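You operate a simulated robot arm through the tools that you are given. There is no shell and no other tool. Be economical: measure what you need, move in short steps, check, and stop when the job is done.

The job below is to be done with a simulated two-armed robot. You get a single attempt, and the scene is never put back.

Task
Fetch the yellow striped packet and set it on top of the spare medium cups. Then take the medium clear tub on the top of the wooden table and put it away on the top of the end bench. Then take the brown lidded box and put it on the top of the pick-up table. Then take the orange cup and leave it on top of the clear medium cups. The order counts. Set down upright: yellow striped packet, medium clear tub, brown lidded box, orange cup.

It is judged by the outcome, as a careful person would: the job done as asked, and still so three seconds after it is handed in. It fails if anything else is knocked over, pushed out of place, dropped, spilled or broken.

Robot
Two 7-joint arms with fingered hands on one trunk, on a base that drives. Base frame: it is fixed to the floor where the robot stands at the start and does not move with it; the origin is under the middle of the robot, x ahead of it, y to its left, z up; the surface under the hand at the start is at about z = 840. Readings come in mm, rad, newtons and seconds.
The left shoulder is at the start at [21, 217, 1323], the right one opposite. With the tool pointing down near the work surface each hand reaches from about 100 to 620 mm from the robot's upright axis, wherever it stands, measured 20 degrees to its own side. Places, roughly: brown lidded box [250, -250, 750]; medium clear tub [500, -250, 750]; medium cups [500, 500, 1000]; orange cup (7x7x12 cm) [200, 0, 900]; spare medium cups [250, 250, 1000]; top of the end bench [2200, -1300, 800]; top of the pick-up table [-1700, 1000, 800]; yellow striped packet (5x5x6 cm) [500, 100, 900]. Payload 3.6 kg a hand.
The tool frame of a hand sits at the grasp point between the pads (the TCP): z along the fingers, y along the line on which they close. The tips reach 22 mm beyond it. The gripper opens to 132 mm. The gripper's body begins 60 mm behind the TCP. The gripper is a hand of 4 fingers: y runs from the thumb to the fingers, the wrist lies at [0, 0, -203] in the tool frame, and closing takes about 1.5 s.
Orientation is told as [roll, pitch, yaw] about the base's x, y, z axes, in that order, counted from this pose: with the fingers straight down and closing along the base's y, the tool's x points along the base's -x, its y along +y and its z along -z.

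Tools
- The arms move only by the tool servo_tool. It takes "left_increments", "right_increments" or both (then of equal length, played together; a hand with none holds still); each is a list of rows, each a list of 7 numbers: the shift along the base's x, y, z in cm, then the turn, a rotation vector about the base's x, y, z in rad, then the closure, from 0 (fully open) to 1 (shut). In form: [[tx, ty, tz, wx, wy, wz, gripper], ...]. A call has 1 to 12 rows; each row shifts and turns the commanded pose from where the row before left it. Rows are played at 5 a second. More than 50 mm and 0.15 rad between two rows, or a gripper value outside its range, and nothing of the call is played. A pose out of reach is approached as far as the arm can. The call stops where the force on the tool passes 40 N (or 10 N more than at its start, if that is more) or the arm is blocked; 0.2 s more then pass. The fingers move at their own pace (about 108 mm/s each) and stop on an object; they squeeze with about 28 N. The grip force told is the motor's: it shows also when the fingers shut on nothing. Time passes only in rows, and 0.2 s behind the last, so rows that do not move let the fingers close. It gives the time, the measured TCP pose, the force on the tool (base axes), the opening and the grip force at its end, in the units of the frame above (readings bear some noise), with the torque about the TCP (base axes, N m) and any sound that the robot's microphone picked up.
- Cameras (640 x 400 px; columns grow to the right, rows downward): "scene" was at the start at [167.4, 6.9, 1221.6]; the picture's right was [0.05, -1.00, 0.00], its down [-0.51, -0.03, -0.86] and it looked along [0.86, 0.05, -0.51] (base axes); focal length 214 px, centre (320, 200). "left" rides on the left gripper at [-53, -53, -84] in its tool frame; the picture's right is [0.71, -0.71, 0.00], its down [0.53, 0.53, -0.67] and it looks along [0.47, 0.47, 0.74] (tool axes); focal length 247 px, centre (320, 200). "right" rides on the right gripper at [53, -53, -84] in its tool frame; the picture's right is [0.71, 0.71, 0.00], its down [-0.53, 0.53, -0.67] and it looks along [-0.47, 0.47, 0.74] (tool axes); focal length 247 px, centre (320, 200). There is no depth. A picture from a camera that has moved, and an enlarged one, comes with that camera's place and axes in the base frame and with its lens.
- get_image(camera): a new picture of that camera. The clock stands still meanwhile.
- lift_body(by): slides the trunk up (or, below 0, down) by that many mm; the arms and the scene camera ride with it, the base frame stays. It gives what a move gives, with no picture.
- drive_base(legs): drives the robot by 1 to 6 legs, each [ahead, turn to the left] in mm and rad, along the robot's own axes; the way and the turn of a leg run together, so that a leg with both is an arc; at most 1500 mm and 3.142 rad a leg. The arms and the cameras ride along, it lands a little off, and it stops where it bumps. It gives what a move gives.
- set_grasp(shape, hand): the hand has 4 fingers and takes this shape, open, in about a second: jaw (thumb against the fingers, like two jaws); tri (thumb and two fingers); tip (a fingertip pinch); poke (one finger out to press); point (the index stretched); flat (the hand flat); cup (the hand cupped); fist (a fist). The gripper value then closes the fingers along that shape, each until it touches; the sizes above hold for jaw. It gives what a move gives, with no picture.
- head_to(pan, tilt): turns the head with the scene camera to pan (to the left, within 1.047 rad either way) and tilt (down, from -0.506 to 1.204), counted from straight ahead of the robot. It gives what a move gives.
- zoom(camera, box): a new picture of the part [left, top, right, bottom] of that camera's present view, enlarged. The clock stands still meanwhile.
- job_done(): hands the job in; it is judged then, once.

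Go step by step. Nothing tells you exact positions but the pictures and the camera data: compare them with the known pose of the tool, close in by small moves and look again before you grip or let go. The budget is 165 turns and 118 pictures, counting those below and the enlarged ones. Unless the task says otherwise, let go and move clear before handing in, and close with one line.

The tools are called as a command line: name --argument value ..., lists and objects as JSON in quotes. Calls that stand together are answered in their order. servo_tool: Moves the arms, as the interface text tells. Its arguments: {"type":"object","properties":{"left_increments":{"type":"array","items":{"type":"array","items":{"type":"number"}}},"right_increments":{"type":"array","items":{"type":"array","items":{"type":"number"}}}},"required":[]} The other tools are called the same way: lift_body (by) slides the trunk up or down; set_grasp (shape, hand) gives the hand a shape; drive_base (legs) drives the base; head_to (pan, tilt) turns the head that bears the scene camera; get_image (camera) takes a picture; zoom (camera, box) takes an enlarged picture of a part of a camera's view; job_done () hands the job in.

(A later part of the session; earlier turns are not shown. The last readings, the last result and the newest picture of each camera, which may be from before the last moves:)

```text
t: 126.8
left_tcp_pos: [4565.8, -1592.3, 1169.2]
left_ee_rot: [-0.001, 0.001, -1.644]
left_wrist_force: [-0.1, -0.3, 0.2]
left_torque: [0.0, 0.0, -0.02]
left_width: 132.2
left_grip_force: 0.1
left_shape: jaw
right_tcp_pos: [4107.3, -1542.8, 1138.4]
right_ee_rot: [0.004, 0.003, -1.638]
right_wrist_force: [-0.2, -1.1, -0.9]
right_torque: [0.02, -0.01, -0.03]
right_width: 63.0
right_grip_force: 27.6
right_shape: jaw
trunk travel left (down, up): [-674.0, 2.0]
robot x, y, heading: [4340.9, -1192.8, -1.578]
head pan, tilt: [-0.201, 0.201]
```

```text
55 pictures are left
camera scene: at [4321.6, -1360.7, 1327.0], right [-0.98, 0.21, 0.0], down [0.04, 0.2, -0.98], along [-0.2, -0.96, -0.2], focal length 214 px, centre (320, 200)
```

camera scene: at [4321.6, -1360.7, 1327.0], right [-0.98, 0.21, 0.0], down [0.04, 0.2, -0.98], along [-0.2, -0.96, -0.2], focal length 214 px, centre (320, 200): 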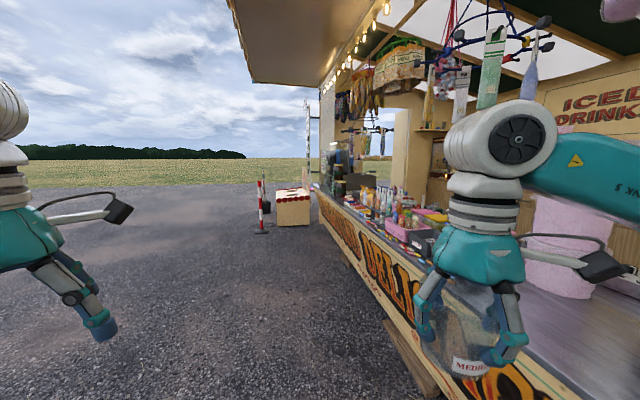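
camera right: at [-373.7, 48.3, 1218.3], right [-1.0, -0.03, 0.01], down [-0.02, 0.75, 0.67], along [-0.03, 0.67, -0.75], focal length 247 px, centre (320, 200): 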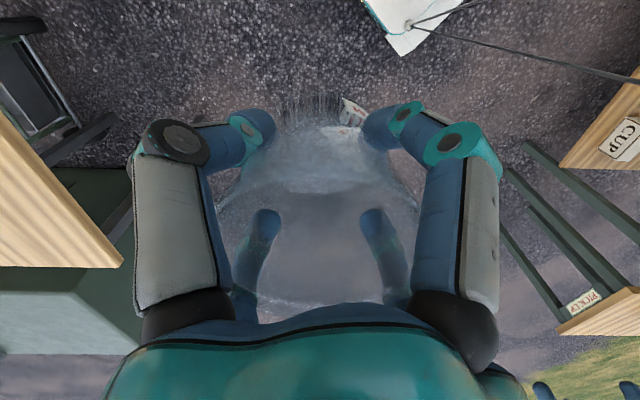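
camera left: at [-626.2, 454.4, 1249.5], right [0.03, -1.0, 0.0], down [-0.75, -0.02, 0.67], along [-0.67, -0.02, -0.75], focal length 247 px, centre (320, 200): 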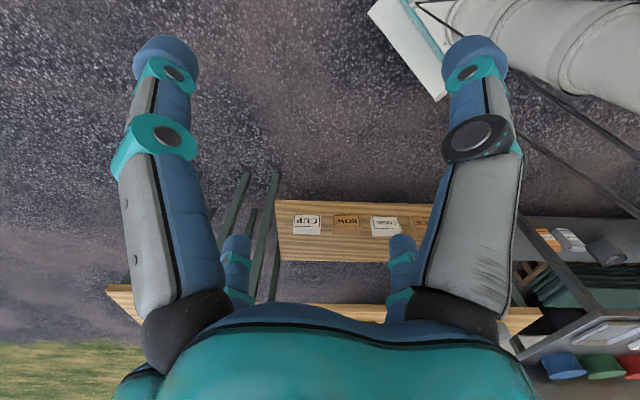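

The way along the front is clear, so this looks like another spurious stop. I'll continue in shorter legs.

drive_base --legs '[[1000, 0.1], [1000, 0], [1000, -0.1]]'

get_image --camera "scene"

```text
t: 141.5
left_tcp_pos: [4736.7, -4573.4, 1168.6]
left_ee_rot: [0.0, 0.0, -1.648]
left_wrist_force: [0.2, 0.3, -0.1]
left_torque: [-0.02, -0.03, -0.01]
left_width: 132.2
left_grip_force: 0.1
left_shape: jaw
right_tcp_pos: [4279.1, -4524.3, 1138.0]
right_ee_rot: [0.003, 0.005, -1.643]
right_wrist_force: [0.2, 0.2, -0.5]
right_torque: [0.02, 0.0, 0.01]
right_width: 62.8
right_grip_force: 28.0
right_shape: jaw
trunk travel left (down, up): [-674.0, 2.0]
robot x, y, heading: [4511.4, -4174.9, -1.581]
head pan, tilt: [-0.201, 0.201]
```

```text
54 pictures are left
camera scene: at [4493.0, -4343.3, 1327.0], right [-0.98, 0.21, 0.0], down [0.04, 0.2, -0.98], along [-0.2, -0.96, -0.2], focal length 214 px, centre (320, 200)
```

scene: 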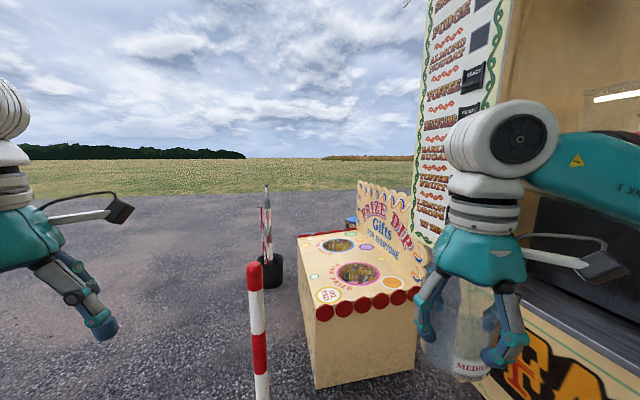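

A prize-dip box and barrier poles stand at the kiosk's corner. I'll go wide around them to reach the kiosk's end, where the door seems to be.

drive_base --legs '[[0, 0.5], [1300, 0], [0, -0.45], [1400, 0], [0, -0.45], [0, -0.45]]'

head_to --pan -0.4 --tilt 0.2

get_image --camera "scene"

```text
t: 160.0
left_tcp_pos: [5028.1, -7132.7, 1170.5]
left_ee_rot: [0.001, 0.0, -2.498]
left_wrist_force: [-0.2, -0.2, 0.2]
left_torque: [0.01, 0.0, 0.0]
left_width: 131.9
left_grip_force: 0.2
left_shape: jaw
right_tcp_pos: [4762.9, -6753.3, 1139.2]
right_ee_rot: [0.004, 0.004, -2.494]
right_wrist_force: [-0.2, 0.0, -0.5]
right_torque: [0.0, -0.01, 0.0]
right_width: 62.6
right_grip_force: 27.9
right_shape: jaw
trunk travel left (down, up): [-674.0, 2.0]
robot x, y, heading: [5205.1, -6729.3, -2.43]
head pan, tilt: [-0.201, 0.201]
```

```text
t: 160.8
left_tcp_pos: [5028.0, -7131.2, 1170.0]
left_ee_rot: [0.001, -0.002, -2.5]
left_wrist_force: [-0.3, 0.0, -0.4]
left_torque: [-0.01, -0.03, -0.04]
left_width: 132.0
left_grip_force: 0.0
left_shape: jaw
right_tcp_pos: [4763.0, -6752.8, 1138.9]
right_ee_rot: [0.005, 0.003, -2.492]
right_wrist_force: [-0.1, 0.7, -1.0]
right_torque: [0.01, -0.02, 0.01]
right_width: 62.4
right_grip_force: 28.0
right_shape: jaw
trunk travel left (down, up): [-674.0, 2.0]
robot x, y, heading: [5203.0, -6728.3, -2.431]
head pan, tilt: [-0.4, 0.201]
```

```text
53 pictures are left
camera scene: at [5057.8, -6806.3, 1327.0], right [-0.31, 0.95, 0.0], down [0.19, 0.06, -0.98], along [-0.93, -0.3, -0.2], focal length 214 px, centre (320, 200)
```

scene: 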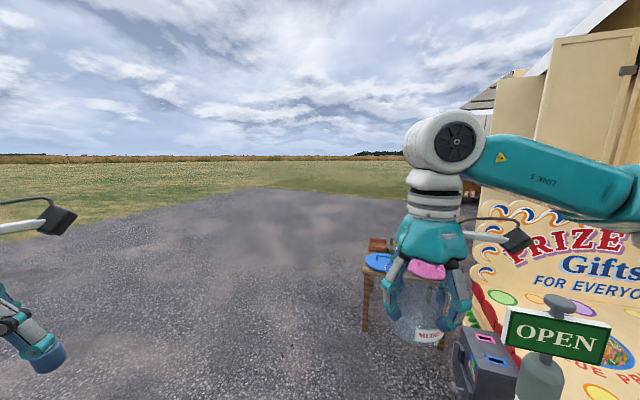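

A stool with things stands at the end corner. I'll swing wide of it and face the kiosk's end wall.

drive_base --legs '[[1500, 0], [0, -0.4], [0, -0.31], [1400, 0], [0, -0.45], [0, -0.45]]'

head_to --pan -0.3 --tilt 0.2

get_image --camera "scene"

```text
t: 179.5
left_tcp_pos: [2322.5, -7487.4, 1168.5]
left_ee_rot: [-0.002, -0.003, 2.151]
left_wrist_force: [0.1, 0.2, -0.7]
left_torque: [-0.02, -0.02, 0.02]
left_width: 131.9
left_grip_force: 0.0
left_shape: jaw
right_tcp_pos: [2716.1, -7247.9, 1139.9]
right_ee_rot: [0.004, 0.003, 2.157]
right_wrist_force: [0.3, -0.1, 0.1]
right_torque: [0.0, 0.0, -0.01]
right_width: 62.6
right_grip_force: 27.8
right_shape: jaw
trunk travel left (down, up): [-674.0, 2.0]
robot x, y, heading: [2678.6, -7713.0, 2.224]
head pan, tilt: [-0.4, 0.201]
```

```text
t: 180.1
left_tcp_pos: [2324.0, -7487.3, 1171.2]
left_ee_rot: [0.002, -0.003, 2.151]
left_wrist_force: [0.3, 0.8, -0.3]
left_torque: [0.06, 0.02, 0.02]
left_width: 132.0
left_grip_force: 0.1
left_shape: jaw
right_tcp_pos: [2718.0, -7246.6, 1140.8]
right_ee_rot: [0.006, 0.004, 2.158]
right_wrist_force: [0.5, 0.0, -0.8]
right_torque: [-0.04, -0.02, 0.02]
right_width: 62.3
right_grip_force: 27.6
right_shape: jaw
trunk travel left (down, up): [-674.0, 2.0]
robot x, y, heading: [2680.5, -7715.8, 2.226]
head pan, tilt: [-0.3, 0.201]
```

```text
52 pictures are left
camera scene: at [2606.9, -7563.7, 1327.0], right [0.94, 0.34, 0.0], down [0.07, -0.19, -0.98], along [-0.34, 0.92, -0.2], focal length 214 px, centre (320, 200)
```

scene: 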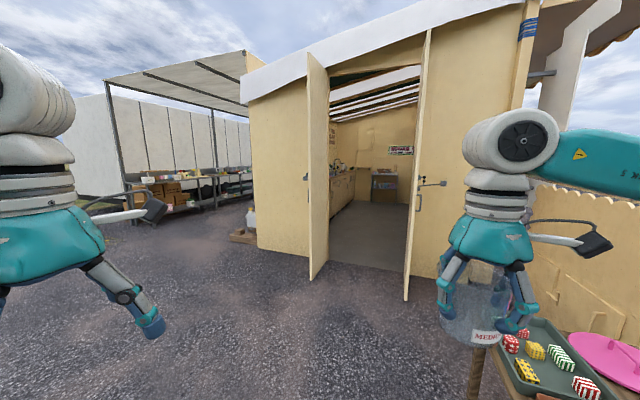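

The kiosk's double door stands open here and the interior is visible; the leaves leave about 950 mm. I'll line up in front of the door at x ≈ 2265, facing +y.

drive_base --legs '[[670, 0], [0, -0.33], [0, -0.33]]'

head_to --pan 0.0 --tilt 0.2

get_image --camera "scene"

```text
t: 186.0
left_tcp_pos: [2127.4, -6780.7, 1170.7]
left_ee_rot: [-0.001, 0.001, 1.487]
left_wrist_force: [0.0, -0.1, 0.1]
left_torque: [0.0, -0.05, -0.01]
left_width: 132.0
left_grip_force: 0.0
left_shape: jaw
right_tcp_pos: [2585.2, -6833.7, 1140.2]
right_ee_rot: [0.002, 0.002, 1.493]
right_wrist_force: [-0.3, 0.0, -0.4]
right_torque: [-0.04, 0.0, 0.0]
right_width: 62.0
right_grip_force: 28.0
right_shape: jaw
trunk travel left (down, up): [-674.0, 2.0]
robot x, y, heading: [2238.4, -7177.9, 1.567]
head pan, tilt: [-0.3, 0.201]
```

```text
t: 186.8
left_tcp_pos: [2125.5, -6780.8, 1171.6]
left_ee_rot: [0.0, -0.002, 1.488]
left_wrist_force: [0.0, 0.4, 0.2]
left_torque: [-0.02, 0.03, 0.01]
left_width: 132.1
left_grip_force: 0.1
left_shape: jaw
right_tcp_pos: [2585.1, -6834.7, 1140.8]
right_ee_rot: [0.001, 0.002, 1.493]
right_wrist_force: [-1.0, -0.7, -1.5]
right_torque: [0.0, -0.03, 0.01]
right_width: 61.9
right_grip_force: 27.6
right_shape: jaw
trunk travel left (down, up): [-674.0, 2.0]
robot x, y, heading: [2243.7, -7178.8, 1.571]
head pan, tilt: [0.0, 0.201]
```

```text
51 pictures are left
camera scene: at [2243.1, -7009.9, 1327.2], right [1.0, 0.0, 0.0], down [0.0, -0.2, -0.98], along [0.0, 0.98, -0.2], focal length 214 px, centre (320, 200)
```

scene: 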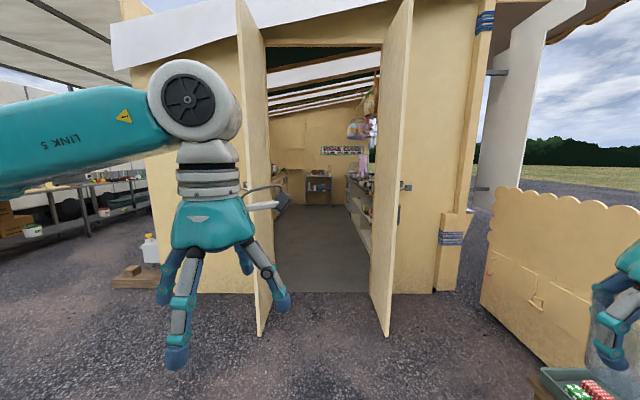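

The hands have drifted sideways relative to the body over the turns. I'll re-centre them and stretch them forward so that the elbows come in for the door.

servo_tool --right_increments '[[-3.3, 3.5, 0, 0, 0, 0.012, 1], [-3.3, 3.5, 0, 0, 0, 0.012, 1], [-3.3, 3.5, 0, 0, 0, 0.012, 1], [-3.3, 3.5, 0, 0, 0, 0.012, 1], [-3.3, 3.5, 0, 0, 0, 0.012, 1], [-3.3, 3.5, 0, 0, 0, 0.012, 1], [-3.3, 3.5, 0, 0, 0, 0, 1], [0, 0, 0, 0, 0, 0, 1]]' --left_increments '[[0, 2.8, 0, 0, 0, 0.012, 0], [0, 2.8, 0, 0, 0, 0.012, 0], [0, 2.8, 0, 0, 0, 0.012, 0], [0, 2.8, 0, 0, 0, 0.012, 0], [0, 2.8, 0, 0, 0, 0.012, 0], [0, 2.8, 0, 0, 0, 0.012, 0], [0, 2.8, 0, 0, 0, 0, 0], [0, 0, 0, 0, 0, 0, 0]]'

get_image --camera "scene"

head_to --pan -0.9 --tilt 0.2

get_image --camera "scene"

```text
t: 188.6
left_tcp_pos: [2128.1, -6584.6, 1172.2]
left_ee_rot: [-0.001, -0.002, 1.56]
left_wrist_force: [0.3, -0.9, 0.8]
left_torque: [0.0, 0.01, 0.02]
left_width: 132.1
left_grip_force: 0.1
left_shape: jaw
right_tcp_pos: [2354.8, -6588.5, 1141.1]
right_ee_rot: [0.004, 0.004, 1.566]
right_wrist_force: [0.6, 0.2, -1.6]
right_torque: [-0.01, 0.01, -0.01]
right_width: 62.1
right_grip_force: 28.4
right_shape: jaw
trunk travel left (down, up): [-674.0, 2.0]
robot x, y, heading: [2242.4, -7179.4, 1.569]
head pan, tilt: [0.0, 0.201]
```

```text
50 pictures are left
camera scene: at [2244.8, -7009.5, 1327.1], right [1.0, 0.0, 0.0], down [0.0, -0.2, -0.98], along [0.0, 0.98, -0.2], focal length 214 px, centre (320, 200)
```

scene: 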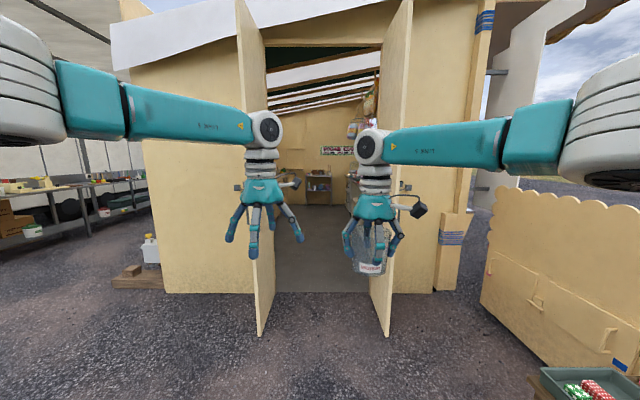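

```text
t: 189.8
left_tcp_pos: [2128.0, -6584.2, 1171.2]
left_ee_rot: [-0.002, -0.002, 1.56]
left_wrist_force: [-0.2, 0.2, 0.4]
left_torque: [0.05, 0.02, -0.04]
left_width: 131.9
left_grip_force: 0.1
left_shape: jaw
right_tcp_pos: [2354.2, -6587.6, 1140.3]
right_ee_rot: [0.002, 0.003, 1.566]
right_wrist_force: [-0.2, -0.1, -0.8]
right_torque: [-0.01, -0.01, 0.02]
right_width: 62.4
right_grip_force: 28.4
right_shape: jaw
trunk travel left (down, up): [-674.0, 2.0]
robot x, y, heading: [2243.2, -7181.2, 1.57]
head pan, tilt: [-0.901, 0.201]
```

```text
49 pictures are left
camera scene: at [2316.4, -7044.2, 1327.1], right [0.62, -0.79, 0.0], down [-0.16, -0.12, -0.98], along [0.77, 0.61, -0.2], focal length 214 px, centre (320, 200)
```

scene: 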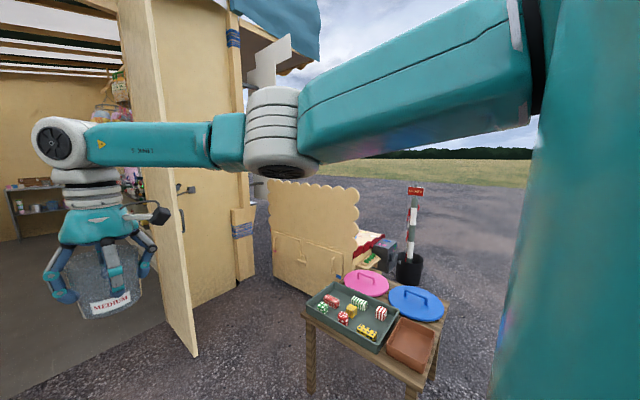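

The elbows are now within ±300 mm and the door's centre is x ≈ 2270. I can see the bench at the far end of the aisle; I'll drive up to the door leaves first.

head_to --pan 0.0 --tilt 0.3

drive_base --legs '[[700, -0.02], [400, 0.02]]'

get_image --camera "scene"

```text
t: 191.0
left_tcp_pos: [2128.4, -6585.3, 1171.3]
left_ee_rot: [0.0, -0.002, 1.561]
left_wrist_force: [-0.6, 0.4, 0.4]
left_torque: [-0.01, -0.01, 0.01]
left_width: 132.1
left_grip_force: 0.0
left_shape: jaw
right_tcp_pos: [2354.7, -6586.8, 1140.9]
right_ee_rot: [0.001, 0.003, 1.566]
right_wrist_force: [0.0, 0.3, -1.2]
right_torque: [-0.04, 0.0, -0.01]
right_width: 62.2
right_grip_force: 28.2
right_shape: jaw
trunk travel left (down, up): [-674.0, 2.0]
robot x, y, heading: [2240.8, -7177.4, 1.567]
head pan, tilt: [0.0, 0.3]
```

```text
t: 196.9
left_tcp_pos: [2154.9, -5481.2, 1170.7]
left_ee_rot: [0.0, -0.001, 1.552]
left_wrist_force: [-0.4, 0.1, -0.2]
left_torque: [0.02, -0.01, 0.01]
left_width: 132.1
left_grip_force: 0.0
left_shape: jaw
right_tcp_pos: [2379.7, -5487.2, 1141.2]
right_ee_rot: [0.002, 0.005, 1.555]
right_wrist_force: [0.8, -0.7, -0.6]
right_torque: [-0.01, -0.04, 0.0]
right_width: 62.4
right_grip_force: 28.1
right_shape: jaw
trunk travel left (down, up): [-674.0, 2.0]
robot x, y, heading: [2266.6, -6074.9, 1.554]
head pan, tilt: [0.0, 0.3]
```

```text
48 pictures are left
camera scene: at [2267.2, -5906.9, 1317.7], right [1.0, -0.02, 0.0], down [0.0, -0.3, -0.95], along [0.02, 0.95, -0.3], focal length 214 px, centre (320, 200)
```

scene: 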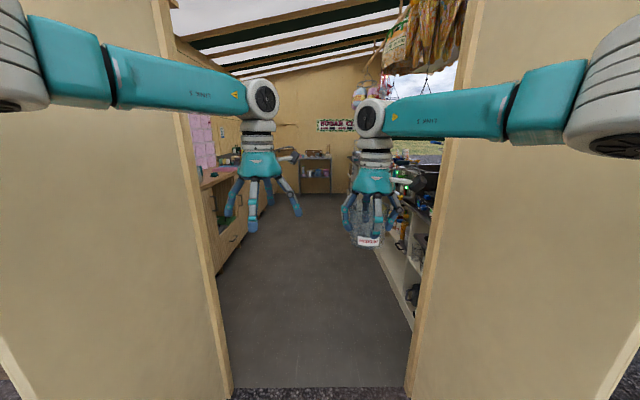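

I'm centred in the doorway with good clearance. I'll drive inside to about y = −3200 and look at the bench.

drive_base --legs '[[1200, 0.01], [1400, 0]]'

get_image --camera "scene"

```text
t: 209.7
left_tcp_pos: [2133.4, -2868.2, 1171.4]
left_ee_rot: [-0.001, 0.001, 1.579]
left_wrist_force: [-0.3, -0.1, 0.8]
left_torque: [0.03, 0.02, -0.01]
left_width: 132.1
left_grip_force: 0.1
left_shape: jaw
right_tcp_pos: [2360.2, -2868.0, 1141.1]
right_ee_rot: [0.001, 0.003, 1.583]
right_wrist_force: [0.4, 0.5, -1.4]
right_torque: [0.01, 0.0, 0.02]
right_width: 62.3
right_grip_force: 28.4
right_shape: jaw
trunk travel left (down, up): [-674.0, 2.0]
robot x, y, heading: [2259.3, -3460.5, 1.583]
head pan, tilt: [0.0, 0.3]
```

```text
47 pictures are left
camera scene: at [2259.3, -3290.4, 1317.7], right [1.0, 0.01, 0.0], down [0.0, -0.3, -0.95], along [-0.01, 0.95, -0.3], focal length 214 px, centre (320, 200)
```

scene: 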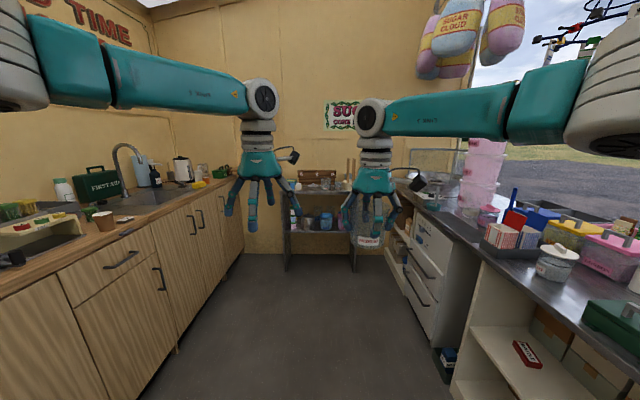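

The end bench is ahead with things on it; its front is at about y = −1450. I'll come closer.

drive_base --legs '[[800, -0.01]]'

get_image --camera "scene"

zoom --camera "scene" --box '[240, 130, 420, 250]'

```text
t: 214.0
left_tcp_pos: [2144.4, -2050.8, 1172.3]
left_ee_rot: [0.0, -0.002, 1.559]
left_wrist_force: [-0.7, 0.1, -0.4]
left_torque: [0.01, -0.01, 0.02]
left_width: 131.9
left_grip_force: 0.0
left_shape: jaw
right_tcp_pos: [2371.0, -2056.0, 1142.0]
right_ee_rot: [0.002, 0.005, 1.563]
right_wrist_force: [0.1, 1.1, -1.1]
right_torque: [-0.04, -0.01, 0.03]
right_width: 62.0
right_grip_force: 27.9
right_shape: jaw
trunk travel left (down, up): [-674.0, 2.0]
robot x, y, heading: [2259.2, -2643.3, 1.569]
head pan, tilt: [0.0, 0.3]
```

```text
46 pictures are left
camera scene: at [2260.9, -2476.1, 1317.7], right [1.0, -0.01, 0.0], down [0.0, -0.3, -0.95], along [0.01, 0.95, -0.3], focal length 214 px, centre (320, 200)
```

scene: 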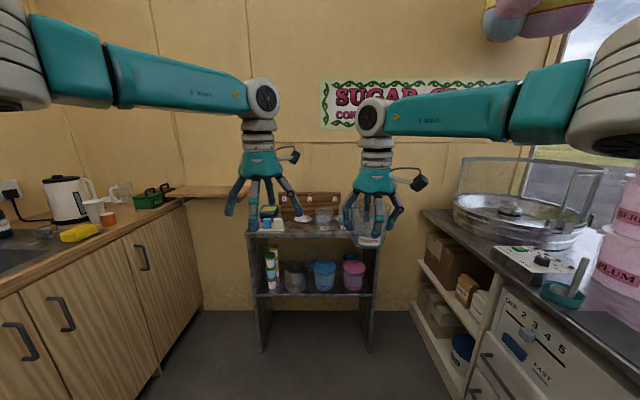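

```text
3.33 times, centred on (330, 190) of scene
camera zoom: at [2260.9, -2476.1, 1317.7], right [1.0, -0.01, 0.0], down [0.0, -0.3, -0.95], along [0.01, 0.95, -0.3], focal length 715 px, centre (287, 233)
```

zoom: 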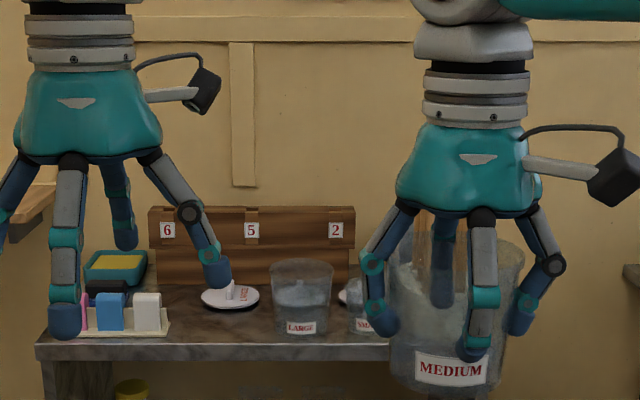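

The bench top spans x ≈ 1880–2570 with trays, lids and LARGE and SMALL tubs on it. I'll roll closer and look down on it for a free spot.

drive_base --legs '[[430, 0]]'

head_to --pan 0.0 --tilt 0.6

get_image --camera "scene"

get_image --camera "right"

```text
t: 216.7
left_tcp_pos: [2140.2, -1618.3, 1172.1]
left_ee_rot: [-0.001, -0.001, 1.568]
left_wrist_force: [-0.7, 0.4, 0.6]
left_torque: [-0.01, -0.01, 0.01]
left_width: 132.2
left_grip_force: 0.0
left_shape: jaw
right_tcp_pos: [2368.0, -1620.2, 1141.8]
right_ee_rot: [0.002, 0.005, 1.569]
right_wrist_force: [0.8, 0.5, -1.5]
right_torque: [-0.01, -0.03, 0.01]
right_width: 62.4
right_grip_force: 27.3
right_shape: jaw
trunk travel left (down, up): [-674.0, 2.0]
robot x, y, heading: [2260.2, -2208.0, 1.578]
head pan, tilt: [0.0, 0.3]
```

```text
t: 217.5
left_tcp_pos: [2141.2, -1618.5, 1173.5]
left_ee_rot: [0.0, -0.001, 1.567]
left_wrist_force: [0.2, 0.2, 0.1]
left_torque: [-0.03, 0.03, 0.0]
left_width: 132.0
left_grip_force: 0.0
left_shape: jaw
right_tcp_pos: [2367.4, -1620.3, 1141.6]
right_ee_rot: [0.001, 0.002, 1.569]
right_wrist_force: [-0.1, 0.0, 0.0]
right_torque: [0.01, 0.0, 0.02]
right_width: 62.1
right_grip_force: 27.8
right_shape: jaw
trunk travel left (down, up): [-674.0, 2.0]
robot x, y, heading: [2260.3, -2209.3, 1.572]
head pan, tilt: [0.0, 0.6]
```

```text
44 pictures are left
camera scene: at [2260.0, -2046.2, 1290.3], right [1.0, 0.0, 0.0], down [0.0, -0.57, -0.82], along [0.0, 0.82, -0.57], focal length 214 px, centre (320, 200)
```

scene: 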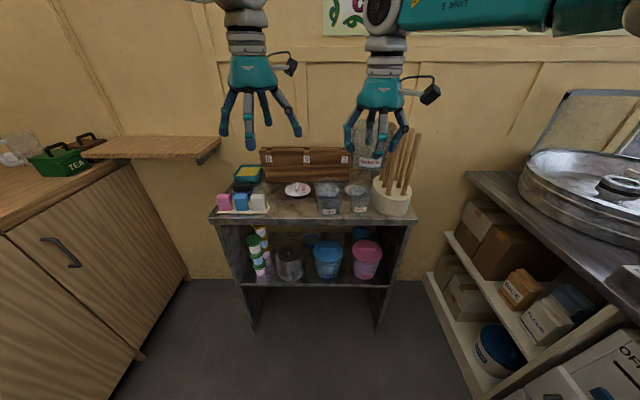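

```text
43 pictures are left
camera right: at [2421.1, -1672.3, 1226.5], right [-0.71, -0.71, 0.0], down [-0.52, 0.53, 0.67], along [-0.47, 0.47, -0.74], focal length 247 px, centre (320, 200)
```

right: 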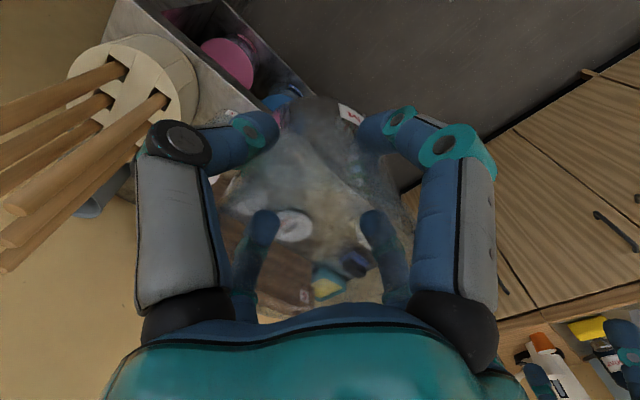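

The top is crowded; I'll enlarge it to find the free place.

zoom --camera "scene" --box '[200, 140, 425, 240]'

```text
2.84 times, centred on (312, 190) of scene
camera zoom: at [2260.0, -2046.2, 1290.3], right [1.0, 0.0, 0.0], down [0.0, -0.57, -0.82], along [0.0, 0.82, -0.57], focal length 610 px, centre (341, 228)
```

zoom: 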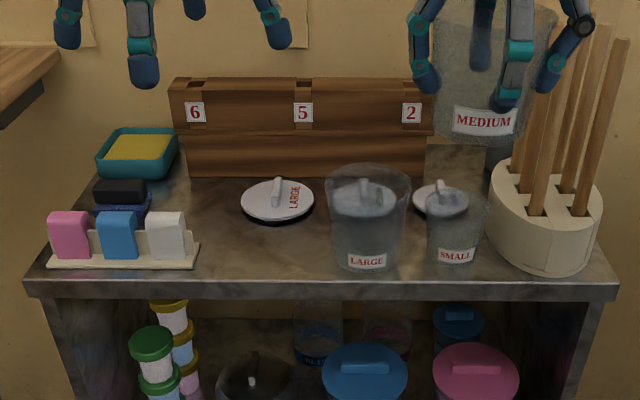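

Free spot found at about [2158, −1398], between the card stand and the LARGE tub. I'll move the left hand back out of the way, bring the right hand across, and turn it 45° so the fingers open into free space.

servo_tool --left_increments '[[-3, -2.5, 2, 0, 0, 0, 0], [-3, -2.5, 2, 0, 0, 0, 0], [-3, -2.5, 2, 0, 0, 0, 0], [-3, -2.5, 2, 0, 0, 0, 0], [-2, -2.5, 0, 0, 0, 0, 0], [-2, -2.5, 0, 0, 0, 0, 0], [0, -2.5, 0, 0, 0, 0, 0], [0, -2.5, 0, 0, 0, 0, 0]]' --right_increments '[[0, 0, 0, 0, 0, -0.131, 1], [-3, 0, 0, 0, 0, -0.131, 1], [-3, 0, 0, 0, 0, -0.131, 1], [-3, 0, 0, 0, 0, -0.131, 1], [-3, 0, 0, 0, 0, -0.131, 1], [-3, 0, 0, 0, 0, -0.131, 1], [-3, 0, 0, 0, 0, 0, 1], [-3, 0, 0, 0, 0, 0, 1]]'

get_image --camera "scene"

```text
t: 219.3
left_tcp_pos: [1977.5, -1816.7, 1254.8]
left_ee_rot: [0.004, -0.002, 1.565]
left_wrist_force: [0.1, 0.0, -0.2]
left_torque: [-0.01, -0.01, 0.01]
left_width: 131.9
left_grip_force: 0.0
left_shape: jaw
right_tcp_pos: [2291.3, -1655.8, 1086.8]
right_ee_rot: [-0.087, 0.054, 0.619]
right_wrist_force: [-0.6, 0.1, -0.9]
right_torque: [-0.01, 0.0, 0.03]
right_width: 62.2
right_grip_force: 28.4
right_shape: jaw
right hand out of reach, approached as far as the arm can: row 4, 5, 6, 7, 8
trunk travel left (down, up): [-674.0, 2.0]
robot x, y, heading: [2259.3, -2208.6, 1.572]
head pan, tilt: [0.0, 0.6]
stopped in row 8 (right hand): the arm was blocked; the commanded pose is now the measured one
```

```text
41 pictures are left
camera scene: at [2259.5, -2046.6, 1290.4], right [1.0, 0.0, 0.0], down [0.0, -0.57, -0.82], along [0.0, 0.82, -0.57], focal length 214 px, centre (320, 200)
```

scene: 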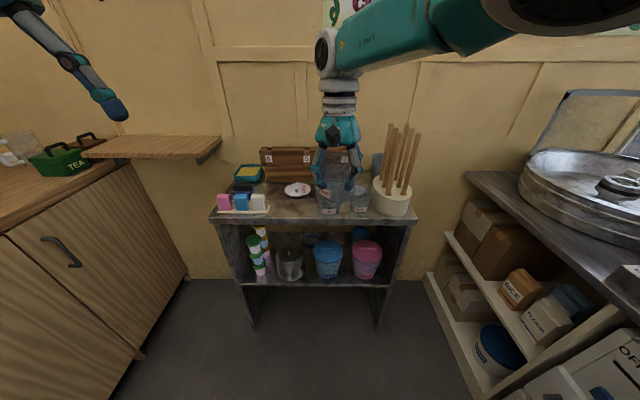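

The arm ran out of reach there, tilting the hand a little. I'll bring it back toward the body and level it.

servo_tool --right_increments '[[0, -3, 1, 0, 0, 0, 1], [0, -3, 1, 0, 0, 0, 1], [0, -3, 1, 0.05, 0.003, 0, 1], [0, -2, 0, 0.05, 0.003, 0, 1], [0, 0, 0, 0, 0, 0, 1]]'

```text
t: 220.5
left_tcp_pos: [1979.1, -1816.7, 1255.5]
left_ee_rot: [0.002, -0.003, 1.563]
left_wrist_force: [0.0, 0.3, 0.3]
left_torque: [0.02, 0.0, -0.03]
left_width: 131.9
left_grip_force: 0.0
left_shape: jaw
right_tcp_pos: [2309.4, -1687.3, 1009.2]
right_ee_rot: [-0.154, 0.081, 0.541]
right_wrist_force: [-0.3, 0.1, -0.7]
right_torque: [0.02, -0.02, -0.01]
right_width: 62.2
right_grip_force: 28.4
right_shape: jaw
right hand out of reach, approached as far as the arm can: row 1, 2, 3, 4
trunk travel left (down, up): [-674.0, 2.0]
robot x, y, heading: [2259.2, -2208.2, 1.578]
head pan, tilt: [0.0, 0.6]
stopped in row 5 (right hand): the arm was blocked; the commanded pose is now the measured one
```

The arm is at a joint limit. I'll undo the twist and move back right, where it was comfortable.

servo_tool --right_increments '[[2, 0, 1.5, 0.03, 0, 0.12, 1], [2, 0, 2, 0.03, 0, 0.12, 1], [2, 0, 2, 0.03, 0, 0.12, 1], [1, 0, 2, 0.03, 0, 0.12, 1], [0, 0, 2, 0, 0, 0.12, 1], [0, 0, 0, 0, 0, 0, 1]]'

```text
t: 221.9
left_tcp_pos: [1977.9, -1816.5, 1254.3]
left_ee_rot: [0.003, 0.0, 1.566]
left_wrist_force: [0.1, -0.3, -0.2]
left_torque: [-0.02, 0.03, -0.02]
left_width: 131.9
left_grip_force: 0.0
left_shape: jaw
right_tcp_pos: [2349.6, -1621.9, 1085.3]
right_ee_rot: [-0.07, 0.0, 1.151]
right_wrist_force: [-0.1, -0.3, -0.7]
right_torque: [-0.03, -0.02, 0.04]
right_width: 62.2
right_grip_force: 28.5
right_shape: jaw
right hand out of reach, approached as far as the arm can: row 1, 2, 3, 4, 5
trunk travel left (down, up): [-674.0, 2.0]
robot x, y, heading: [2258.4, -2209.3, 1.571]
head pan, tilt: [0.0, 0.6]
```

Recovering well. I'll finish turning back and level the hand.

servo_tool --right_increments '[[0, 0, 1, 0, 0, 0.14, 1], [0, 0, 1, 0, 0, 0.14, 1], [0, 0, 1, 0, 0, 0.14, 1], [0, 0, 0, 0, 0, 0, 1]]'

```text
t: 222.9
left_tcp_pos: [1978.4, -1817.3, 1255.0]
left_ee_rot: [0.003, -0.001, 1.565]
left_wrist_force: [1.2, -0.1, -0.1]
left_torque: [0.0, 0.01, -0.01]
left_width: 132.2
left_grip_force: 0.0
left_shape: jaw
right_tcp_pos: [2346.3, -1612.4, 1112.1]
right_ee_rot: [-0.07, 0.0, 1.573]
right_wrist_force: [-0.5, 0.0, -1.4]
right_torque: [0.01, 0.03, 0.02]
right_width: 62.2
right_grip_force: 28.1
right_shape: jaw
right hand out of reach, approached as far as the arm can: row 1, 2, 3
trunk travel left (down, up): [-674.0, 2.0]
robot x, y, heading: [2261.5, -2214.7, 1.571]
head pan, tilt: [0.0, 0.6]
```

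Orientation restored except for a 0.07 rad tilt. I'll correct that and bring the hand a bit nearer.

servo_tool --right_increments '[[0, -2, 1, 0, 0.035, 0, 1], [0, -2, 1, 0, 0.035, 0, 1], [0, -2, 1, 0, 0, 0, 1], [0, 0, 0, 0, 0, 0, 1]]'

zoom --camera "scene" --box '[220, 60, 445, 240]'

```text
t: 223.9
left_tcp_pos: [1978.3, -1815.8, 1253.7]
left_ee_rot: [0.002, 0.0, 1.566]
left_wrist_force: [0.3, 0.3, -0.1]
left_torque: [0.01, 0.0, 0.01]
left_width: 131.9
left_grip_force: 0.1
left_shape: jaw
right_tcp_pos: [2323.1, -1612.0, 1133.5]
right_ee_rot: [-0.001, 0.0, 1.569]
right_wrist_force: [0.0, 1.1, -0.6]
right_torque: [-0.01, 0.0, 0.03]
right_width: 62.0
right_grip_force: 28.0
right_shape: jaw
right hand out of reach, approached as far as the arm can: row 1, 2, 3
trunk travel left (down, up): [-674.0, 2.0]
robot x, y, heading: [2257.2, -2209.6, 1.575]
head pan, tilt: [0.0, 0.6]
```

```text
2.22 times, centred on (332, 150) of scene
camera zoom: at [2260.2, -2046.1, 1290.3], right [1.0, 0.0, 0.0], down [0.0, -0.57, -0.82], along [0.0, 0.82, -0.57], focal length 477 px, centre (292, 311)
```

zoom: 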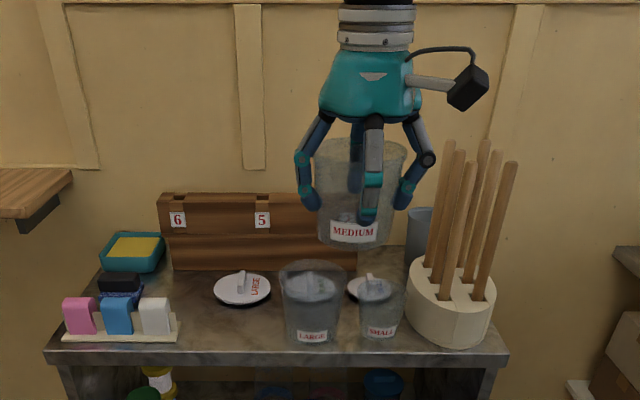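

The hand is level again. The aisle is wide to the left, so I'll turn the body left a bit and roll in, putting the target spot comfortably on my right side.

drive_base --legs '[[0, 0.35]]'

servo_tool --right_increments '[[0, -2, 0, 0, 0, 0, 1], [0, -2, 0, 0, 0, 0, 1], [0, 0, 0, 0, 0, 0, 1]]'

get_image --camera "scene"

```text
t: 225.2
left_tcp_pos: [1891.2, -1901.3, 1255.4]
left_ee_rot: [0.001, -0.001, 1.817]
left_wrist_force: [0.0, -0.5, -0.6]
left_torque: [-0.01, 0.02, -0.01]
left_width: 132.2
left_grip_force: 0.1
left_shape: jaw
right_tcp_pos: [2176.9, -1616.2, 1131.8]
right_ee_rot: [0.001, 0.0, 1.823]
right_wrist_force: [-0.7, 0.0, -1.3]
right_torque: [0.04, 0.01, -0.01]
right_width: 62.1
right_grip_force: 28.1
right_shape: jaw
trunk travel left (down, up): [-674.0, 2.0]
robot x, y, heading: [2270.4, -2212.9, 1.829]
head pan, tilt: [0.0, 0.6]
stopped in leg 1: the robot was blocked; the commanded pose is now the measured one
```

```text
t: 226.0
left_tcp_pos: [1890.9, -1898.8, 1255.8]
left_ee_rot: [0.001, -0.002, 1.818]
left_wrist_force: [-0.8, 0.4, 0.2]
left_torque: [-0.01, -0.02, 0.04]
left_width: 131.9
left_grip_force: 0.1
left_shape: jaw
right_tcp_pos: [2160.2, -1630.2, 1126.1]
right_ee_rot: [0.001, 0.006, 1.823]
right_wrist_force: [-0.6, -0.5, -1.1]
right_torque: [0.0, -0.03, -0.01]
right_width: 62.1
right_grip_force: 28.3
right_shape: jaw
right hand out of reach, approached as far as the arm can: row 1, 2
trunk travel left (down, up): [-674.0, 2.0]
robot x, y, heading: [2272.1, -2207.8, 1.832]
head pan, tilt: [0.0, 0.6]
```

```text
39 pictures are left
camera scene: at [2230.3, -2048.4, 1290.2], right [0.97, 0.26, 0.0], down [0.14, -0.55, -0.82], along [-0.21, 0.8, -0.57], focal length 214 px, centre (320, 200)
```

scene: 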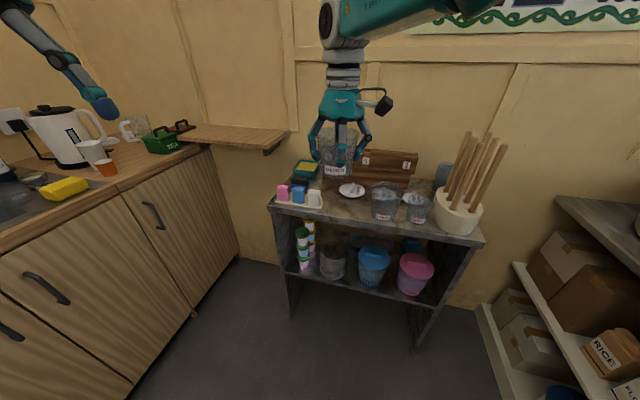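

The arm is still near a limit at this crossed-over pose. I'll ease it to its own side and see whether it frees.

servo_tool --right_increments '[[3, 0.8, 0, 0, 0, 0, 1], [3, 0.8, 0, 0, 0, 0, 1], [3, 0.8, 0, 0, 0, 0, 1], [2, -2, 0, 0, 0, 0, 1], [1, -3, 0, 0, 0, 0, 1], [0, 0, 0, 0, 0, 0, 1]]'

```text
t: 227.4
left_tcp_pos: [1891.5, -1899.8, 1254.6]
left_ee_rot: [0.002, -0.001, 1.82]
left_wrist_force: [-0.1, -0.3, -0.7]
left_torque: [0.01, -0.02, -0.02]
left_width: 131.8
left_grip_force: 0.0
left_shape: jaw
right_tcp_pos: [2236.0, -1583.8, 1109.4]
right_ee_rot: [0.003, 0.003, 1.823]
right_wrist_force: [0.1, -0.5, -1.8]
right_torque: [0.01, -0.01, 0.02]
right_width: 62.1
right_grip_force: 28.3
right_shape: jaw
right hand out of reach, approached as far as the arm can: row 1, 2, 3, 4, 5
trunk travel left (down, up): [-674.0, 2.0]
robot x, y, heading: [2273.2, -2210.6, 1.828]
head pan, tilt: [0.0, 0.6]
```

The arm won't shorten. I'll look at its posture.

head_to --pan -0.6 --tilt 0.1

get_image --camera "scene"

```text
t: 228.4
left_tcp_pos: [1890.6, -1899.7, 1255.9]
left_ee_rot: [0.0, -0.002, 1.818]
left_wrist_force: [-0.6, 0.1, -0.2]
left_torque: [-0.01, -0.03, 0.0]
left_width: 131.9
left_grip_force: 0.0
left_shape: jaw
right_tcp_pos: [2236.3, -1582.7, 1110.4]
right_ee_rot: [0.001, 0.003, 1.824]
right_wrist_force: [0.0, 0.0, 0.0]
right_torque: [0.0, 0.03, -0.01]
right_width: 62.0
right_grip_force: 28.4
right_shape: jaw
trunk travel left (down, up): [-674.0, 2.0]
robot x, y, heading: [2274.4, -2210.3, 1.824]
head pan, tilt: [-0.6, 0.099]
```

```text
38 pictures are left
camera scene: at [2283.9, -2047.4, 1336.4], right [0.94, -0.33, 0.0], down [-0.03, -0.1, -0.99], along [0.33, 0.94, -0.1], focal length 214 px, centre (320, 200)
```

scene: 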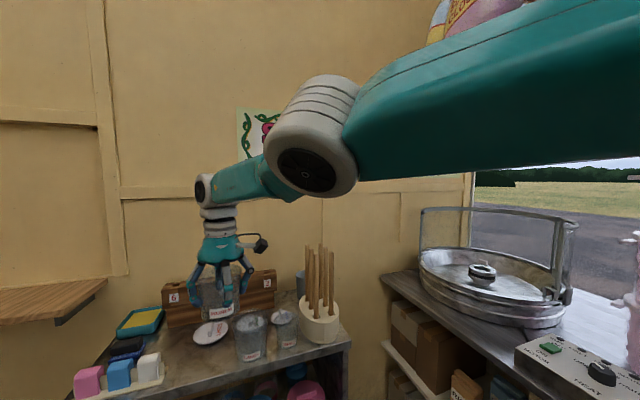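

The elbow looks sound, so probably a wrist limit. I'll try turning the hand a little counter-clockwise while drawing it back.

servo_tool --right_increments '[[0, 0, 0, 0, 0, 0.1, 1], [0, 0, 0, 0, 0, 0.1, 1], [0, 0, 0, 0, 0, 0.1, 1], [1, -2, 0, 0, 0, 0, 1], [1, -2, 0, 0, 0, 0, 1], [0, 0, 0, 0, 0, 0, 1]]'

```text
t: 229.8
left_tcp_pos: [1892.1, -1900.9, 1256.1]
left_ee_rot: [0.002, -0.001, 1.818]
left_wrist_force: [0.2, 0.4, 0.0]
left_torque: [0.01, 0.02, 0.02]
left_width: 132.0
left_grip_force: 0.0
left_shape: jaw
right_tcp_pos: [2235.6, -1583.2, 1109.8]
right_ee_rot: [-0.001, 0.005, 2.123]
right_wrist_force: [0.1, 0.3, -1.3]
right_torque: [0.01, -0.01, -0.01]
right_width: 62.0
right_grip_force: 28.2
right_shape: jaw
right hand out of reach, approached as far as the arm can: row 4, 5
trunk travel left (down, up): [-674.0, 2.0]
robot x, y, heading: [2270.9, -2209.7, 1.833]
head pan, tilt: [-0.6, 0.099]
```

Turning works but drawing back doesn't. I'll test moving down and then out.

servo_tool --right_increments '[[0, 0, -2, 0, 0, 0, 1], [0, 0, -2, 0, 0, 0, 1], [0, 0, 0, 0, 0, 0, 1]]'

servo_tool --right_increments '[[-0.5, 2, 0, 0, 0, 0, 1], [-0.5, 2, 0, 0, 0, 0, 1], [0, 0, 0, 0, 0, 0, 1]]'

```text
t: 230.6
left_tcp_pos: [1890.2, -1900.4, 1255.4]
left_ee_rot: [0.002, -0.001, 1.818]
left_wrist_force: [-0.1, -0.3, 0.4]
left_torque: [0.02, -0.02, -0.03]
left_width: 132.1
left_grip_force: 0.0
left_shape: jaw
right_tcp_pos: [2241.4, -1592.5, 1067.5]
right_ee_rot: [0.001, 0.002, 2.122]
right_wrist_force: [0.1, 0.6, -0.4]
right_torque: [0.03, -0.02, 0.0]
right_width: 62.1
right_grip_force: 28.6
right_shape: jaw
right hand out of reach, approached as far as the arm can: row 2
trunk travel left (down, up): [-674.0, 2.0]
robot x, y, heading: [2272.2, -2208.0, 1.832]
head pan, tilt: [-0.6, 0.099]
```

```text
t: 231.4
left_tcp_pos: [1890.6, -1900.2, 1256.4]
left_ee_rot: [0.002, 0.0, 1.82]
left_wrist_force: [0.0, 0.4, -0.4]
left_torque: [-0.02, 0.0, 0.02]
left_width: 132.0
left_grip_force: 0.2
left_shape: jaw
right_tcp_pos: [2246.5, -1586.2, 1067.3]
right_ee_rot: [0.002, 0.002, 2.125]
right_wrist_force: [0.6, -0.6, -1.6]
right_torque: [0.01, 0.02, 0.02]
right_width: 61.9
right_grip_force: 28.4
right_shape: jaw
right hand out of reach, approached as far as the arm can: row 1, 2
trunk travel left (down, up): [-674.0, 2.0]
robot x, y, heading: [2274.7, -2205.2, 1.833]
head pan, tilt: [-0.6, 0.099]
```

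Downward motion is free, so the high pose was the problem. I'll descend here in front of the bench, then shift.

servo_tool --right_increments '[[0, 0, -3, 0, 0, 0, 1], [0, 0, -3, 0, 0, 0, 1], [0, 0, -3, 0, 0, 0, 1], [-2, -1, -1, 0, 0, 0, 1], [-3, -1.5, 0, 0, 0, 0, 1], [-3, -1.5, 0, 0, 0, 0, 1], [-2, -1, 0, 0, 0, 0, 1], [0, 0, 0, 0, 0, 0, 1]]'

```text
t: 233.2
left_tcp_pos: [1893.8, -1899.0, 1255.3]
left_ee_rot: [0.005, -0.001, 1.818]
left_wrist_force: [1.3, 0.3, -0.2]
left_torque: [-0.01, 0.02, -0.02]
left_width: 131.8
left_grip_force: 0.1
left_shape: jaw
right_tcp_pos: [2171.1, -1668.3, 986.5]
right_ee_rot: [0.005, 0.002, 2.123]
right_wrist_force: [0.5, 0.2, -1.7]
right_torque: [-0.02, 0.01, -0.01]
right_width: 62.1
right_grip_force: 27.9
right_shape: jaw
right hand out of reach, approached as far as the arm can: row 1, 2, 3, 4, 5, 6
trunk travel left (down, up): [-674.0, 2.0]
robot x, y, heading: [2272.0, -2204.9, 1.825]
head pan, tilt: [-0.6, 0.099]
```

Free again. The tub's bottom is at z ≈ 932, above the things on the bench, so I'll roll forward 250 mm to bring it over the free spot.

drive_base --legs '[[250, 0]]'

head_to --pan -0.2 --tilt 0.8

get_image --camera "scene"

```text
t: 235.0
left_tcp_pos: [1828.3, -1656.9, 1254.5]
left_ee_rot: [0.001, 0.0, 1.817]
left_wrist_force: [-0.3, 1.1, 0.5]
left_torque: [-0.01, -0.01, 0.02]
left_width: 131.8
left_grip_force: 0.1
left_shape: jaw
right_tcp_pos: [2106.2, -1425.3, 987.4]
right_ee_rot: [0.001, 0.005, 2.119]
right_wrist_force: [0.1, 0.0, -0.8]
right_torque: [-0.01, 0.01, 0.05]
right_width: 61.9
right_grip_force: 27.9
right_shape: jaw
trunk travel left (down, up): [-674.0, 2.0]
robot x, y, heading: [2212.7, -1964.7, 1.825]
head pan, tilt: [-0.6, 0.099]
```

```text
t: 236.1
left_tcp_pos: [1827.8, -1657.0, 1255.2]
left_ee_rot: [0.003, 0.0, 1.816]
left_wrist_force: [-0.2, 0.9, 0.9]
left_torque: [-0.02, 0.0, 0.03]
left_width: 132.2
left_grip_force: 0.0
left_shape: jaw
right_tcp_pos: [2107.3, -1425.2, 987.9]
right_ee_rot: [0.001, 0.002, 2.121]
right_wrist_force: [-0.3, -0.4, -0.7]
right_torque: [0.0, -0.04, 0.02]
right_width: 61.9
right_grip_force: 28.2
right_shape: jaw
trunk travel left (down, up): [-674.0, 2.0]
robot x, y, heading: [2209.1, -1968.4, 1.827]
head pan, tilt: [-0.201, 0.799]
```

```text
37 pictures are left
camera scene: at [2185.1, -1811.4, 1273.5], right [1.0, 0.05, 0.0], down [0.04, -0.72, -0.7], along [-0.04, 0.7, -0.72], focal length 214 px, centre (320, 200)
```

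scene: 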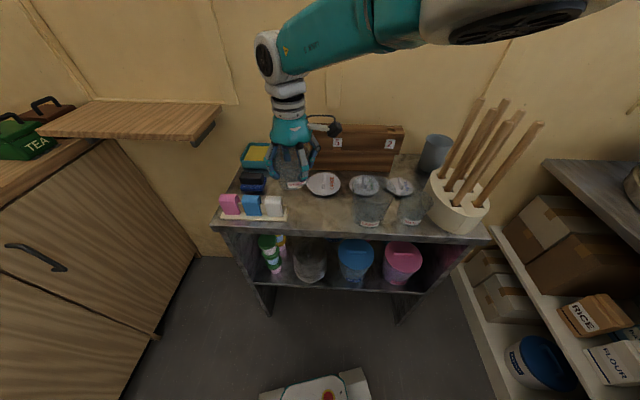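

The tub is above the bench now. I'll enlarge to re-measure the free spot.

zoom --camera "scene" --box '[205, 120, 430, 245]'

```text
2.84 times, centred on (318, 182) of scene
camera zoom: at [2185.1, -1811.4, 1273.5], right [1.0, 0.05, 0.0], down [0.04, -0.72, -0.7], along [-0.04, 0.7, -0.72], focal length 610 px, centre (327, 250)
```

zoom: 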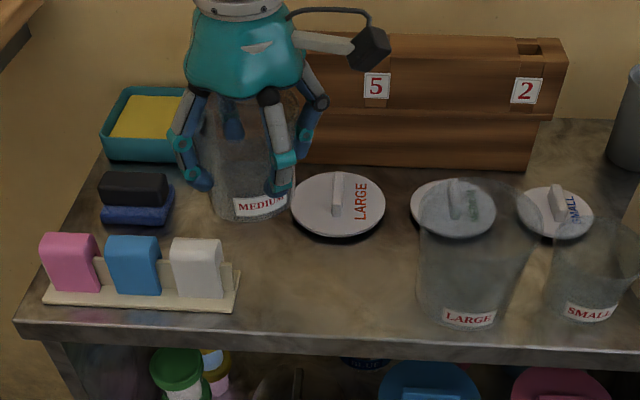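

The free patch spans x 2079–2246, y −1468 to −1333. I'll move over its centre [2160, −1402] and lower most of the way.

servo_tool --right_increments '[[2.6, 1.1, 0, 0, 0, 0, 1], [2.7, 1.2, 0, 0, 0, 0, 1], [0, 0, -3, 0, 0, 0, 1], [0, 0, -3, 0, 0, 0, 1], [0, 0, -3, 0, 0, 0, 1], [0, 0, -1, 0, 0, 0, 1], [0, 0, 0, 0, 0, 0, 1]]'

zoom --camera "scene" --box '[205, 120, 430, 245]'

```text
t: 237.7
left_tcp_pos: [1827.1, -1657.2, 1255.6]
left_ee_rot: [0.004, -0.001, 1.816]
left_wrist_force: [-1.2, 0.0, 0.9]
left_torque: [-0.01, -0.02, -0.04]
left_width: 132.1
left_grip_force: 0.0
left_shape: jaw
right_tcp_pos: [2183.8, -1426.0, 898.1]
right_ee_rot: [0.0, 0.001, 2.124]
right_wrist_force: [0.0, 0.6, -1.6]
right_torque: [0.01, -0.05, -0.01]
right_width: 61.8
right_grip_force: 28.0
right_shape: jaw
right hand out of reach, approached as far as the arm can: row 1, 2, 3, 4, 5, 6
trunk travel left (down, up): [-674.0, 2.0]
robot x, y, heading: [2207.6, -1966.0, 1.823]
head pan, tilt: [-0.201, 0.799]
```

```text
2.84 times, centred on (318, 182) of scene
camera zoom: at [2184.7, -1811.7, 1273.4], right [1.0, 0.05, 0.0], down [0.04, -0.72, -0.7], along [-0.04, 0.7, -0.72], focal length 610 px, centre (327, 250)
```

zoom: 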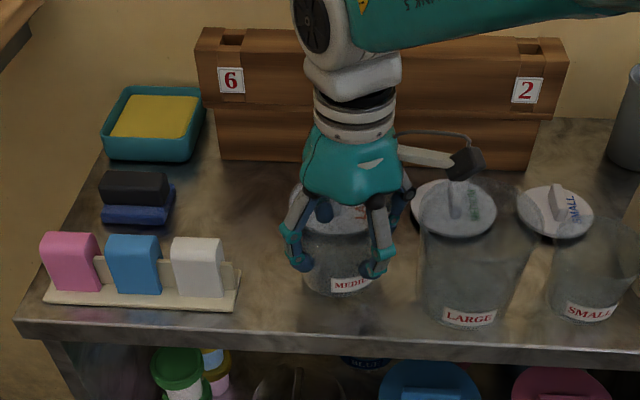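

I'm at the arm's full reach, about 25 mm short. I'll raise and draw the hand back a little, roll forward 70 mm, then adjust.

servo_tool --right_increments '[[1, -3, 3, 0, 0, 0, 1], [1, -3, 1, 0, 0, 0, 1], [0, 0, 0, 0, 0, 0, 1]]'

drive_base --legs '[[70, 0]]'

servo_tool --right_increments '[[0, 0, 0, 0, 0, 0, 1]]'

zoom --camera "scene" --box '[205, 120, 430, 245]'

```text
t: 238.5
left_tcp_pos: [1828.5, -1656.7, 1256.4]
left_ee_rot: [0.002, 0.001, 1.818]
left_wrist_force: [-0.6, -0.2, -0.3]
left_torque: [0.01, -0.04, 0.02]
left_width: 131.9
left_grip_force: 0.1
left_shape: jaw
right_tcp_pos: [2167.4, -1434.4, 902.9]
right_ee_rot: [0.001, 0.005, 2.122]
right_wrist_force: [0.6, 0.2, -1.2]
right_torque: [0.0, -0.01, 0.04]
right_width: 62.0
right_grip_force: 28.0
right_shape: jaw
right hand out of reach, approached as far as the arm can: row 1, 2
trunk travel left (down, up): [-674.0, 2.0]
robot x, y, heading: [2209.6, -1969.2, 1.827]
head pan, tilt: [-0.201, 0.799]
```

```text
t: 239.5
left_tcp_pos: [1810.0, -1589.7, 1255.0]
left_ee_rot: [0.003, 0.001, 1.819]
left_wrist_force: [-0.7, 0.0, -0.1]
left_torque: [-0.02, -0.03, 0.0]
left_width: 132.0
left_grip_force: 0.0
left_shape: jaw
right_tcp_pos: [2147.6, -1367.6, 903.1]
right_ee_rot: [0.001, 0.006, 2.123]
right_wrist_force: [2.3, -6.0, 11.8]
right_torque: [0.15, 0.07, -0.05]
right_width: 62.1
right_grip_force: 28.0
right_shape: jaw
trunk travel left (down, up): [-674.0, 2.0]
robot x, y, heading: [2191.4, -1900.2, 1.833]
head pan, tilt: [-0.201, 0.799]
```

```text
t: 239.9
left_tcp_pos: [1810.6, -1591.1, 1256.3]
left_ee_rot: [0.002, -0.001, 1.819]
left_wrist_force: [0.1, 0.1, 0.5]
left_torque: [0.0, -0.04, 0.0]
left_width: 132.2
left_grip_force: 0.0
left_shape: jaw
right_tcp_pos: [2149.5, -1367.2, 903.3]
right_ee_rot: [0.001, 0.004, 2.124]
right_wrist_force: [-0.3, -0.4, 2.8]
right_torque: [0.08, 0.01, -0.01]
right_width: 61.9
right_grip_force: 28.3
right_shape: jaw
trunk travel left (down, up): [-674.0, 2.0]
robot x, y, heading: [2188.1, -1898.4, 1.827]
head pan, tilt: [-0.201, 0.799]
```

```text
2.84 times, centred on (318, 182) of scene
camera zoom: at [2167.4, -1745.1, 1273.4], right [1.0, 0.06, 0.0], down [0.04, -0.72, -0.7], along [-0.04, 0.7, -0.72], focal length 610 px, centre (327, 250)
```

zoom: 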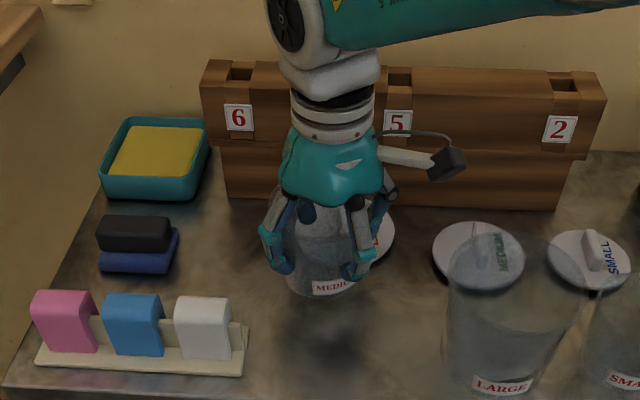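

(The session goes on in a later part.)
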